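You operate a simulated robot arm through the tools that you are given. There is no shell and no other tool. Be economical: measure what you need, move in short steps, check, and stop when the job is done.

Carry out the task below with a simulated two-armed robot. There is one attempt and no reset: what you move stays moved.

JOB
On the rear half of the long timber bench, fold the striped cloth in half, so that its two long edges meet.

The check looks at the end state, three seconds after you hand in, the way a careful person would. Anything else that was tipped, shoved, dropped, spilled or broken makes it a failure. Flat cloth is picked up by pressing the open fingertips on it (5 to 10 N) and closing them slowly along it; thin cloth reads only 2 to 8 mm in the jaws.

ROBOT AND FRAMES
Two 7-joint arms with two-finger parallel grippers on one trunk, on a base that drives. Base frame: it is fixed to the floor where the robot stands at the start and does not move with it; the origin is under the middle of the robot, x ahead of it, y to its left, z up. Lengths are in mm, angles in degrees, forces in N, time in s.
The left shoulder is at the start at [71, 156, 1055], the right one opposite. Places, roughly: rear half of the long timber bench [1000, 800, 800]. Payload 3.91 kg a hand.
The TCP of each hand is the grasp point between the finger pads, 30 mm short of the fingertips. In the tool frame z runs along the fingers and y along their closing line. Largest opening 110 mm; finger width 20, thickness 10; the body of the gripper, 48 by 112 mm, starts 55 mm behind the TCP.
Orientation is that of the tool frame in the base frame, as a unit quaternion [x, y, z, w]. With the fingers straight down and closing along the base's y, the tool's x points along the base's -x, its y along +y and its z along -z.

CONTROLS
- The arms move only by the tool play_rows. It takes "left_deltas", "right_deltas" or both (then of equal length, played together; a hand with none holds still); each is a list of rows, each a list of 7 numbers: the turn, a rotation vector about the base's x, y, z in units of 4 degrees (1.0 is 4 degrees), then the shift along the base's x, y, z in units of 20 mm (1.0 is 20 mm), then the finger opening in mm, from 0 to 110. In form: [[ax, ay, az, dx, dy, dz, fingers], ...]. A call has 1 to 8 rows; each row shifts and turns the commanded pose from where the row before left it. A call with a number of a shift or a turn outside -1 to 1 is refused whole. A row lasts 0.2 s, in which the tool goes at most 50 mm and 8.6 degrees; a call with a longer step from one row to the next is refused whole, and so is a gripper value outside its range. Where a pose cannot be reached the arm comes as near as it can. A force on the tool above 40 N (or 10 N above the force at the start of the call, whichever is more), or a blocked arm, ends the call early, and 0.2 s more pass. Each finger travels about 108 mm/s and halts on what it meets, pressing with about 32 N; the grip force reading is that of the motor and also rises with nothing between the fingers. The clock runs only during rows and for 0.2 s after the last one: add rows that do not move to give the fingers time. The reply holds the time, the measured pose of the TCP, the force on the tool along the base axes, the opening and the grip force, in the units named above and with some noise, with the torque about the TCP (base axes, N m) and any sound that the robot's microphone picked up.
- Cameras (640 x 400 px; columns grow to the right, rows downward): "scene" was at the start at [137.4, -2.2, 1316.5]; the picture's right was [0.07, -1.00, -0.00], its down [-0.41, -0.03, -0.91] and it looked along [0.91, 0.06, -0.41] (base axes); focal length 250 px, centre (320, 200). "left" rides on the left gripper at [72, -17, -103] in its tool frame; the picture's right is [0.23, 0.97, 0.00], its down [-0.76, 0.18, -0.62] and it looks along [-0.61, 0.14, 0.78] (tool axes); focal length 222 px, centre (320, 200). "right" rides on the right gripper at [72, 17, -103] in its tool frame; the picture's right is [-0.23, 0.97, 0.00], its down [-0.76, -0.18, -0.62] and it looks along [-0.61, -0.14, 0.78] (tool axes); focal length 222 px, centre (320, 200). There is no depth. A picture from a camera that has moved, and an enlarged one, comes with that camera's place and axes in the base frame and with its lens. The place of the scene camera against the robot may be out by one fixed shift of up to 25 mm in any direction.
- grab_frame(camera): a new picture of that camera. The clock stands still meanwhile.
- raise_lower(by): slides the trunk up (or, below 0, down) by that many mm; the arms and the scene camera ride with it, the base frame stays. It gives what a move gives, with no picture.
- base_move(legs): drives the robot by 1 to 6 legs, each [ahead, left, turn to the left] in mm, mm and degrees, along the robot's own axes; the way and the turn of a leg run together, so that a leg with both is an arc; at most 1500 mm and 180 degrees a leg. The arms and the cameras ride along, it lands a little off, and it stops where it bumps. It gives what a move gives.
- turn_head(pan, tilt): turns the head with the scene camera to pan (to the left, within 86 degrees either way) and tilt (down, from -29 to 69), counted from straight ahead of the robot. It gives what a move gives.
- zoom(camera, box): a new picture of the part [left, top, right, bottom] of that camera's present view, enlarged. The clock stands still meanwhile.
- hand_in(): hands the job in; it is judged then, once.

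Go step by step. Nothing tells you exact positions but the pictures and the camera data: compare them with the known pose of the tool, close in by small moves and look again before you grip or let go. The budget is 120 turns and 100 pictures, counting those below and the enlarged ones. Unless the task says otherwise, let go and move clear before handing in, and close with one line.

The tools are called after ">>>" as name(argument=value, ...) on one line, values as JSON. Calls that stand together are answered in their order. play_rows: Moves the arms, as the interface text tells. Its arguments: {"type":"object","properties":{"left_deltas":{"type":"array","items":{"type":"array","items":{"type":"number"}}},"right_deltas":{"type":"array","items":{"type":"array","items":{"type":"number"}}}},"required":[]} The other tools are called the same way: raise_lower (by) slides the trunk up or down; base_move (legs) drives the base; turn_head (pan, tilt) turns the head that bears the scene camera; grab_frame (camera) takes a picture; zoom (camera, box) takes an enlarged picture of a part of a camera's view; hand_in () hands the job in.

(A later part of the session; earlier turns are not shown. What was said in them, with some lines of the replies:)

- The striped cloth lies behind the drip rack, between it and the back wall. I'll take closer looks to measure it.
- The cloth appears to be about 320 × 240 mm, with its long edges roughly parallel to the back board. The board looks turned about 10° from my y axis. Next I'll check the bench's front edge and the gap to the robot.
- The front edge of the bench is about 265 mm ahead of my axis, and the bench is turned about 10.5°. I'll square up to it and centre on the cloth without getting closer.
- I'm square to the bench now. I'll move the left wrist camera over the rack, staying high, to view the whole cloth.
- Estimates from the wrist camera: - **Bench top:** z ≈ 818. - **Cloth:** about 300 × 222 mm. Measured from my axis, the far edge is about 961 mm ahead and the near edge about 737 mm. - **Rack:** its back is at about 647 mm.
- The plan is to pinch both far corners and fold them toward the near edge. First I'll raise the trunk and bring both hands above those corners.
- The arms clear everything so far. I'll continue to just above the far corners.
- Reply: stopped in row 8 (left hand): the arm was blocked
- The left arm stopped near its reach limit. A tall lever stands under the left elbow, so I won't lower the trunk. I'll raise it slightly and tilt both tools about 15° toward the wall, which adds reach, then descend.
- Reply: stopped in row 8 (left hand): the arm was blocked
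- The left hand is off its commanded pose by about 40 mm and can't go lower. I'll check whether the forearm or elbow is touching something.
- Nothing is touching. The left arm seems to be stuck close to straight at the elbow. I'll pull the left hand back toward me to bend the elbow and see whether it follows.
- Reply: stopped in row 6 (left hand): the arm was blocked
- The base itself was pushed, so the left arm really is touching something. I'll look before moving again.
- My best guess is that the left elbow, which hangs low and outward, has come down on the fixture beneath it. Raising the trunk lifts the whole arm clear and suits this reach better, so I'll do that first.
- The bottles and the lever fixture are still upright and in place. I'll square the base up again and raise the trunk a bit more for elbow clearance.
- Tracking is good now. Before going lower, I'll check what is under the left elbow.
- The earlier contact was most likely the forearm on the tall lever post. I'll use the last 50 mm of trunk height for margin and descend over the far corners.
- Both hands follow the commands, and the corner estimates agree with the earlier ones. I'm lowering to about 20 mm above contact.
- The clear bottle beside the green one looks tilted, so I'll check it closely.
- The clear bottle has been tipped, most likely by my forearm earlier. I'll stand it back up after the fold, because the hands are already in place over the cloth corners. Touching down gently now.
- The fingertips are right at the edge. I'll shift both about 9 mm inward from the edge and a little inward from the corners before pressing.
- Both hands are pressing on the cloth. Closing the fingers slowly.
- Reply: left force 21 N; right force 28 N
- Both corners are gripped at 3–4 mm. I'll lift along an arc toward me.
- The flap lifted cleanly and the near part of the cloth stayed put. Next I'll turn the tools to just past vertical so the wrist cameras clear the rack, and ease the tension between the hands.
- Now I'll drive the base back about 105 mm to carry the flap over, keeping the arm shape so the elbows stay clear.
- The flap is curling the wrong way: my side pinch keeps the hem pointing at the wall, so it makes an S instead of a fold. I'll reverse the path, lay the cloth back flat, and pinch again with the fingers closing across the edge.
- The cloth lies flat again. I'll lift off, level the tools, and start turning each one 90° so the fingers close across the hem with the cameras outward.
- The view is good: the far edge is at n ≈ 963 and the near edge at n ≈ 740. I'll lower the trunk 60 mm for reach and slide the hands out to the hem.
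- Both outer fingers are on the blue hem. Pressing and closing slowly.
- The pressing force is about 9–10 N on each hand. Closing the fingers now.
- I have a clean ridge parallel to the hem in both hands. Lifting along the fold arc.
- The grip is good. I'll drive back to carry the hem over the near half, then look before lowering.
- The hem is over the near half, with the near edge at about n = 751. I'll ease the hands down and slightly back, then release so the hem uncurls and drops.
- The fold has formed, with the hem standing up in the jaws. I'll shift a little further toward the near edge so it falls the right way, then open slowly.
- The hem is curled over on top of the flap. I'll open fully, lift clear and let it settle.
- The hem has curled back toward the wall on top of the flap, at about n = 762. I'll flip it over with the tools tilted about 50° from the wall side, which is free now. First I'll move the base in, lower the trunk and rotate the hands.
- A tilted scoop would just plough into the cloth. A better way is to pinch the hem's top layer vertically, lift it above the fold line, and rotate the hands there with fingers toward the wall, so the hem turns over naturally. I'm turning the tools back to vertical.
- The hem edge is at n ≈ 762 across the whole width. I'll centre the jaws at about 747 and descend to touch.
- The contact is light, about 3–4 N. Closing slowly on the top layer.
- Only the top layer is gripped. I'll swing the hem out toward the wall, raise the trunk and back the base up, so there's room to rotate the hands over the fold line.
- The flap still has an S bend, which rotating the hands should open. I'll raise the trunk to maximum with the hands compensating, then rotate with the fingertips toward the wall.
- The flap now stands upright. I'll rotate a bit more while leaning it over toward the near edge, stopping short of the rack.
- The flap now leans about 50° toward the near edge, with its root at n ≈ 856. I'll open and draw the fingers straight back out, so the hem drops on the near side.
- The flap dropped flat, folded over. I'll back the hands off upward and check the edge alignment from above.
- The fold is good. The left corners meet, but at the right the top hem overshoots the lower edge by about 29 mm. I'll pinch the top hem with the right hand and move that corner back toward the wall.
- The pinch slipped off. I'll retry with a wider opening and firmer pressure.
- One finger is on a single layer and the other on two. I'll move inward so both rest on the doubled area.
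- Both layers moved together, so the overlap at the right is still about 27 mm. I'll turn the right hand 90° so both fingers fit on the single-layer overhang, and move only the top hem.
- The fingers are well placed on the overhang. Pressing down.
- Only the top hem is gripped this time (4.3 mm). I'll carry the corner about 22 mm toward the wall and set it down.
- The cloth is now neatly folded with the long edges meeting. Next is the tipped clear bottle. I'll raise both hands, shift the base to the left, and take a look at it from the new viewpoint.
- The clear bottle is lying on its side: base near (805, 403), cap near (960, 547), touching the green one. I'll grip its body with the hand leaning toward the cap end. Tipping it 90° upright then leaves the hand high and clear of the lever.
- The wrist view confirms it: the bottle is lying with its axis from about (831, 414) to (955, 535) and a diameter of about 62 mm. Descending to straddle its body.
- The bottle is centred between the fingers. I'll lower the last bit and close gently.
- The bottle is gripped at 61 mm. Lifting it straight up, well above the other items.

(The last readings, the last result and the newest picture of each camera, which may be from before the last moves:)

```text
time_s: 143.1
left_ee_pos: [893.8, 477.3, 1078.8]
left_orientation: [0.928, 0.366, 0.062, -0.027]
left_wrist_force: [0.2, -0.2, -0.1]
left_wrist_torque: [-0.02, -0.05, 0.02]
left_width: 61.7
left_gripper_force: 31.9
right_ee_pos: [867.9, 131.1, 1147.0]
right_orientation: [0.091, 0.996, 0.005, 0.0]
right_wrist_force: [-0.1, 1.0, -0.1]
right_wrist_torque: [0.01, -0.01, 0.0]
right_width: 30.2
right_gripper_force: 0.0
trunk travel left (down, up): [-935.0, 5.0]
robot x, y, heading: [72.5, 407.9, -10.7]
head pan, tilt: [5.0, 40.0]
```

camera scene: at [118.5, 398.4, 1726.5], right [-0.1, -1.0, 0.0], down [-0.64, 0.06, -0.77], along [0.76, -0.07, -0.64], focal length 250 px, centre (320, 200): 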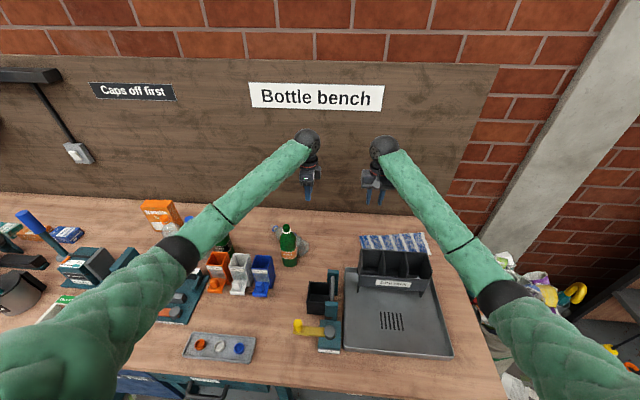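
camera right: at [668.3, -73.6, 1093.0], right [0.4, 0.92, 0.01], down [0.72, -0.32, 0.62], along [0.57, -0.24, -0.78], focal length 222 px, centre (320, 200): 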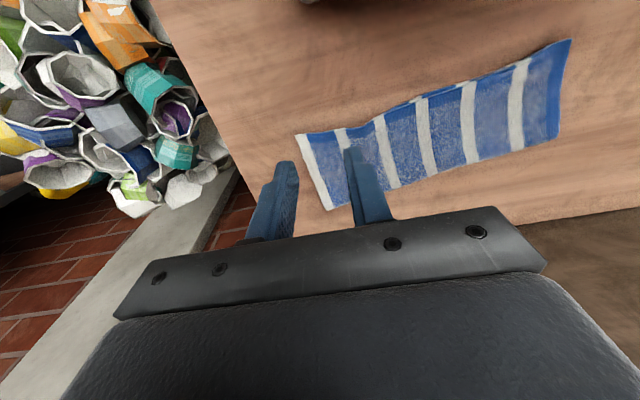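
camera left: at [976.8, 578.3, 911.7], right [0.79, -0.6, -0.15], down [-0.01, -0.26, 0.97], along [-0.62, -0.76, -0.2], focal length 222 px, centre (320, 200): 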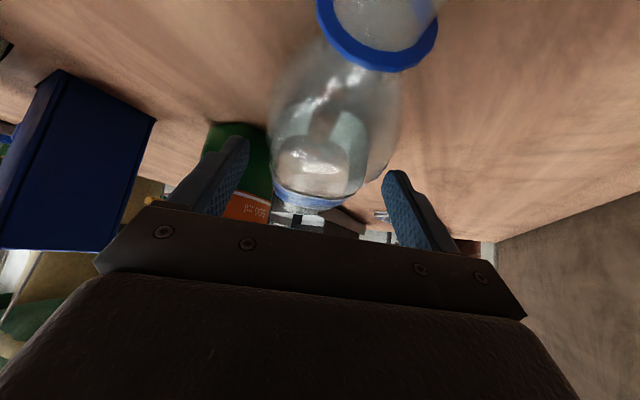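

>>> play_rows(left_deltas=[[0.68, -0.735, 0, 0, 0, 0, 50], [0.68, -0.735, 0, 0, 0, 0, 50], [0.68, -0.735, 0, 0, 0, 0, 50], [0.68, -0.735, 0, 0, 0, 0, 50], [0.68, -0.735, 0, 0, 0, 0, 50], [0.68, -0.735, 0, 0, 0, 0, 50], [0.68, -0.735, 0, 0, 0, 0, 50], [0.68, -0.735, 0, 0, 0, 0, 50]])

>>> play_rows(left_deltas=[[0.68, -0.735, 0, -0.7, -0.7, 0, 50], [0.68, -0.735, 0, -0.7, -0.7, 0, 50], [0.34, -0.368, 0, -0.7, -0.7, 0, 50], [0, 0, 0, -0.8, -0.8, 0, 50], [0, 0, 0, -0.8, -0.8, 0, 50], [0, 0, 0, -0.8, -0.8, 0, 50], [0, 0, 0, 0, 0, 0, 50]])

>>> turn_head(pan=0, tilt=40)

>>> grab_frame(camera="scene")

```text
time_s: 144.9
left_ee_pos: [893.4, 477.3, 1078.5]
left_orientation: [0.875, 0.345, 0.316, -0.126]
left_wrist_force: [-0.1, 0.3, -0.1]
left_wrist_torque: [0.03, 0.01, -0.03]
left_width: 61.5
left_gripper_force: 32.2
right_ee_pos: [867.9, 131.9, 1146.4]
right_orientation: [0.09, 0.996, 0.006, 0.0]
right_wrist_force: [0.1, -0.5, -0.1]
right_wrist_torque: [0.01, -0.01, 0.02]
right_width: 29.9
right_gripper_force: 0.1
trunk travel left (down, up): [-935.0, 5.0]
robot x, y, heading: [71.8, 405.4, -10.4]
head pan, tilt: [5.0, 40.0]
```

```text
time_s: 146.5
left_ee_pos: [802.4, 387.6, 1077.8]
left_orientation: [0.844, 0.333, 0.391, -0.156]
left_wrist_force: [-0.1, -0.7, 0.2]
left_wrist_torque: [-0.01, 0.03, 0.0]
left_width: 61.5
left_gripper_force: 31.9
right_ee_pos: [867.9, 131.5, 1148.5]
right_orientation: [0.09, 0.996, 0.005, 0.0]
right_wrist_force: [-0.4, 1.0, 0.2]
right_wrist_torque: [0.0, 0.0, 0.0]
right_width: 29.8
right_gripper_force: 0.1
trunk travel left (down, up): [-935.0, 5.0]
robot x, y, heading: [75.9, 405.5, -10.3]
head pan, tilt: [5.0, 40.0]
```

```text
time_s: 147.1
left_ee_pos: [802.6, 386.5, 1077.9]
left_orientation: [0.844, 0.332, 0.391, -0.156]
left_wrist_force: [1.0, 0.7, -1.3]
left_wrist_torque: [-0.03, 0.0, 0.0]
left_width: 61.5
left_gripper_force: 31.5
right_ee_pos: [867.2, 131.1, 1147.0]
right_orientation: [0.091, 0.996, 0.005, 0.001]
right_wrist_force: [-0.8, 0.1, -0.1]
right_wrist_torque: [-0.01, 0.04, 0.0]
right_width: 29.8
right_gripper_force: 0.1
trunk travel left (down, up): [-935.0, 5.0]
robot x, y, heading: [77.0, 409.4, -10.5]
head pan, tilt: [0.0, 40.0]
```

```text
1 pictures are left
camera scene: at [201.5, 374.8, 1726.5], right [-0.18, -0.98, 0.0], down [-0.63, 0.12, -0.77], along [0.75, -0.14, -0.64], focal length 250 px, centre (320, 200)
```

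scene: 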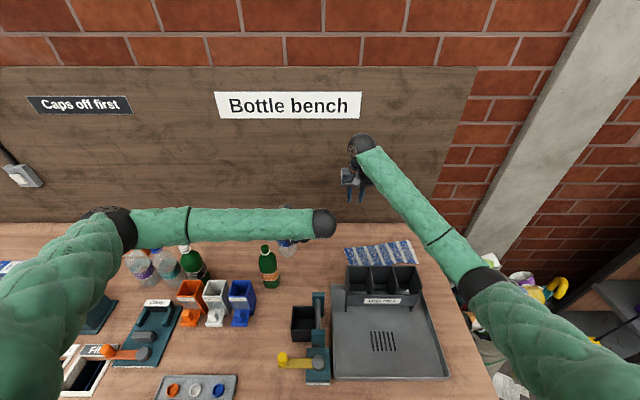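

The bottle is upright under the hand, above its old spot. Lowering toward the bench.

>>> play_rows(left_deltas=[[0, 0, 0, 0, 0, -0.95, 50], [0, 0, 0, 0, 0, -0.95, 50], [0, 0, 0, 0, 0, -0.95, 50], [0, 0, 0, 0, 0, -0.95, 50], [0, 0, 0, 0, 0, -0.95, 50], [0, 0, 0, 0, 0, -0.95, 50], [0, 0, 0, 0, 0, -0.9, 50], [0, 0, 0, 0, 0, -0.7, 50]])

>>> play_rows(left_deltas=[[0, 0, 0, 0, 0, -0.15, 50], [0, 0, 0, 0, 0, -0.15, 50], [0, 0, 0, 0, 0, 0, 50]])

```text
time_s: 148.9
left_ee_pos: [802.5, 387.3, 930.8]
left_orientation: [0.844, 0.333, 0.391, -0.155]
left_wrist_force: [-0.7, 0.1, -1.0]
left_wrist_torque: [-0.01, -0.01, 0.0]
left_width: 61.5
left_gripper_force: 32.0
right_ee_pos: [868.5, 132.7, 1147.9]
right_orientation: [0.091, 0.996, 0.006, 0.001]
right_wrist_force: [0.0, -0.3, 0.8]
right_wrist_torque: [-0.01, 0.0, -0.04]
right_width: 30.0
right_gripper_force: 0.1
trunk travel left (down, up): [-935.0, 5.0]
robot x, y, heading: [68.4, 407.1, -10.8]
head pan, tilt: [0.0, 40.0]
```

```text
time_s: 149.7
left_ee_pos: [802.7, 387.0, 928.0]
left_orientation: [0.843, 0.334, 0.391, -0.155]
left_wrist_force: [-1.5, 1.5, 18.2]
left_wrist_torque: [0.01, 0.12, 0.01]
left_width: 61.5
left_gripper_force: 31.8
right_ee_pos: [866.9, 132.7, 1148.1]
right_orientation: [0.09, 0.996, 0.005, 0.001]
right_wrist_force: [-0.5, -0.2, 0.8]
right_wrist_torque: [-0.05, 0.01, 0.03]
right_width: 30.1
right_gripper_force: 0.1
trunk travel left (down, up): [-935.0, 5.0]
robot x, y, heading: [69.6, 403.1, -10.3]
head pan, tilt: [0.0, 40.0]
```

The base touched down with 18 N. I'll ease off, open slowly, and let it settle.

>>> play_rows(left_deltas=[[0, 0, 0, 0, 0, 0.1, 55], [0, 0, 0, 0, 0, 0, 60], [0, 0, 0, 0, 0, 0, 62], [0, 0, 0, 0, 0, 0, 64], [0, 0, 0, 0, 0, 0, 68], [0, 0, 0, 0, 0, 0, 74], [0, 0, 0, 0, 0, 0, 82], [0, 0, 0, 0, 0, 0, 90]])

```text
time_s: 151.5
left_ee_pos: [802.8, 388.3, 928.8]
left_orientation: [0.844, 0.333, 0.391, -0.156]
left_wrist_force: [-0.5, -0.8, -0.8]
left_wrist_torque: [0.0, 0.0, -0.02]
left_width: 90.1
left_gripper_force: 0.1
right_ee_pos: [867.6, 131.1, 1146.9]
right_orientation: [0.091, 0.996, 0.005, 0.001]
right_wrist_force: [-0.1, 0.0, 0.1]
right_wrist_torque: [0.01, -0.01, 0.02]
right_width: 29.8
right_gripper_force: 0.1
trunk travel left (down, up): [-935.0, 5.0]
robot x, y, heading: [73.7, 408.3, -10.6]
head pan, tilt: [0.0, 40.0]
```

>>> play_rows(left_deltas=[[0, 0, 0, -0.22, -0.21, 0.26, 92], [0, 0, 0, -0.44, -0.42, 0.52, 92], [0, 0, 0, -0.44, -0.42, 0.52, 92], [0, 0, 0, -0.44, -0.42, 0.52, 92], [0, 0, 0, -0.44, -0.42, 0.52, 92], [0, 0, 0, -0.44, -0.42, 0.52, 92], [0, 0, 0, -0.44, -0.42, 0.52, 92], [0, 0, 0, -0.3, -0.3, 1, 92]])

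>>> play_rows(left_deltas=[[0, 0, 0, 0, 0, 1, 60], [0, 0, 0, 0, 0, 1, 60], [0, 0, 0, 0, 0, 1, 60], [0, 0, 0, 0, 0, 1, 60], [0, 0, 0, 0, 0, 1, 60], [0, 0, 0, 0, 0, 0, 60]])

>>> base_move(legs=[[-150, 0, 0]])

>>> turn_head(pan=0, tilt=32)

>>> grab_frame(camera="scene")

```text
time_s: 153.3
left_ee_pos: [740.0, 324.4, 1014.7]
left_orientation: [0.844, 0.332, 0.391, -0.156]
left_wrist_force: [-0.3, 0.5, -0.8]
left_wrist_torque: [0.01, -0.03, -0.01]
left_width: 92.0
left_gripper_force: 0.0
right_ee_pos: [867.5, 132.2, 1147.5]
right_orientation: [0.09, 0.996, 0.005, 0.001]
right_wrist_force: [0.0, -0.4, 0.0]
right_wrist_torque: [0.02, 0.03, 0.03]
right_width: 30.1
right_gripper_force: 0.1
trunk travel left (down, up): [-935.0, 5.0]
robot x, y, heading: [75.0, 413.0, -10.6]
head pan, tilt: [0.0, 40.0]
```

```text
time_s: 154.7
left_ee_pos: [740.9, 327.6, 1115.4]
left_orientation: [0.844, 0.333, 0.391, -0.156]
left_wrist_force: [-0.2, 0.1, 0.5]
left_wrist_torque: [-0.01, 0.01, -0.01]
left_width: 60.0
left_gripper_force: 0.0
right_ee_pos: [868.9, 131.5, 1146.7]
right_orientation: [0.09, 0.996, 0.006, 0.0]
right_wrist_force: [-0.5, 0.3, -0.3]
right_wrist_torque: [-0.01, 0.04, -0.01]
right_width: 30.0
right_gripper_force: 0.0
trunk travel left (down, up): [-935.0, 5.0]
robot x, y, heading: [73.0, 407.7, -10.5]
head pan, tilt: [0.0, 40.0]
```

```text
time_s: 156.1
left_ee_pos: [595.4, 352.4, 1114.1]
left_orientation: [0.845, 0.332, 0.39, -0.155]
left_wrist_force: [-0.4, 0.5, -0.6]
left_wrist_torque: [0.03, 0.03, 0.01]
left_width: 60.1
left_gripper_force: 0.1
right_ee_pos: [722.5, 157.1, 1145.8]
right_orientation: [0.091, 0.996, 0.006, 0.0]
right_wrist_force: [-0.7, 0.2, -0.6]
right_wrist_torque: [-0.01, -0.01, 0.02]
right_width: 30.1
right_gripper_force: 0.1
trunk travel left (down, up): [-935.0, 5.0]
robot x, y, heading: [-73.1, 436.6, -10.5]
head pan, tilt: [0.0, 40.0]
```

```text
time_s: 156.8
left_ee_pos: [592.9, 352.9, 1115.8]
left_orientation: [0.844, 0.332, 0.392, -0.155]
left_wrist_force: [-0.1, -0.8, -0.1]
left_wrist_torque: [-0.01, -0.02, 0.0]
left_width: 60.0
left_gripper_force: 0.1
right_ee_pos: [720.2, 157.8, 1147.6]
right_orientation: [0.091, 0.996, 0.005, 0.0]
right_wrist_force: [-0.2, -0.1, 0.1]
right_wrist_torque: [0.01, -0.01, 0.01]
right_width: 30.1
right_gripper_force: 0.0
trunk travel left (down, up): [-935.0, 5.0]
robot x, y, heading: [-69.5, 434.8, -10.5]
head pan, tilt: [0.0, 32.0]
```

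```text
0 pictures are left
camera scene: at [58.2, 400.9, 1738.8], right [-0.18, -0.98, 0.0], down [-0.52, 0.1, -0.85], along [0.83, -0.16, -0.53], focal length 250 px, centre (320, 200)
```

scene: 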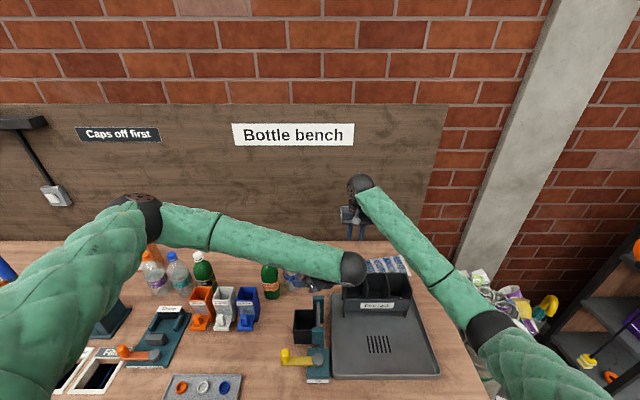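

The cloth is folded in half on the rear of the bench, and its long edges met when I last looked straight down at it. While setting up, my forearm knocked over the clear bottle. I stood it back up beside the green one at about its original spot. It looked upright in my last picture, though the gripper partly hid it. Both hands are empty and clear, so I'm handing in.

>>> hand_in()

```text
The job is handed in.
```

I folded the striped cloth in half with its long edges meeting and handed the job in; I also knocked over the clear bottle and stood it back up, but my last picture showed it only partly, so I couldn't fully confirm it is upright.
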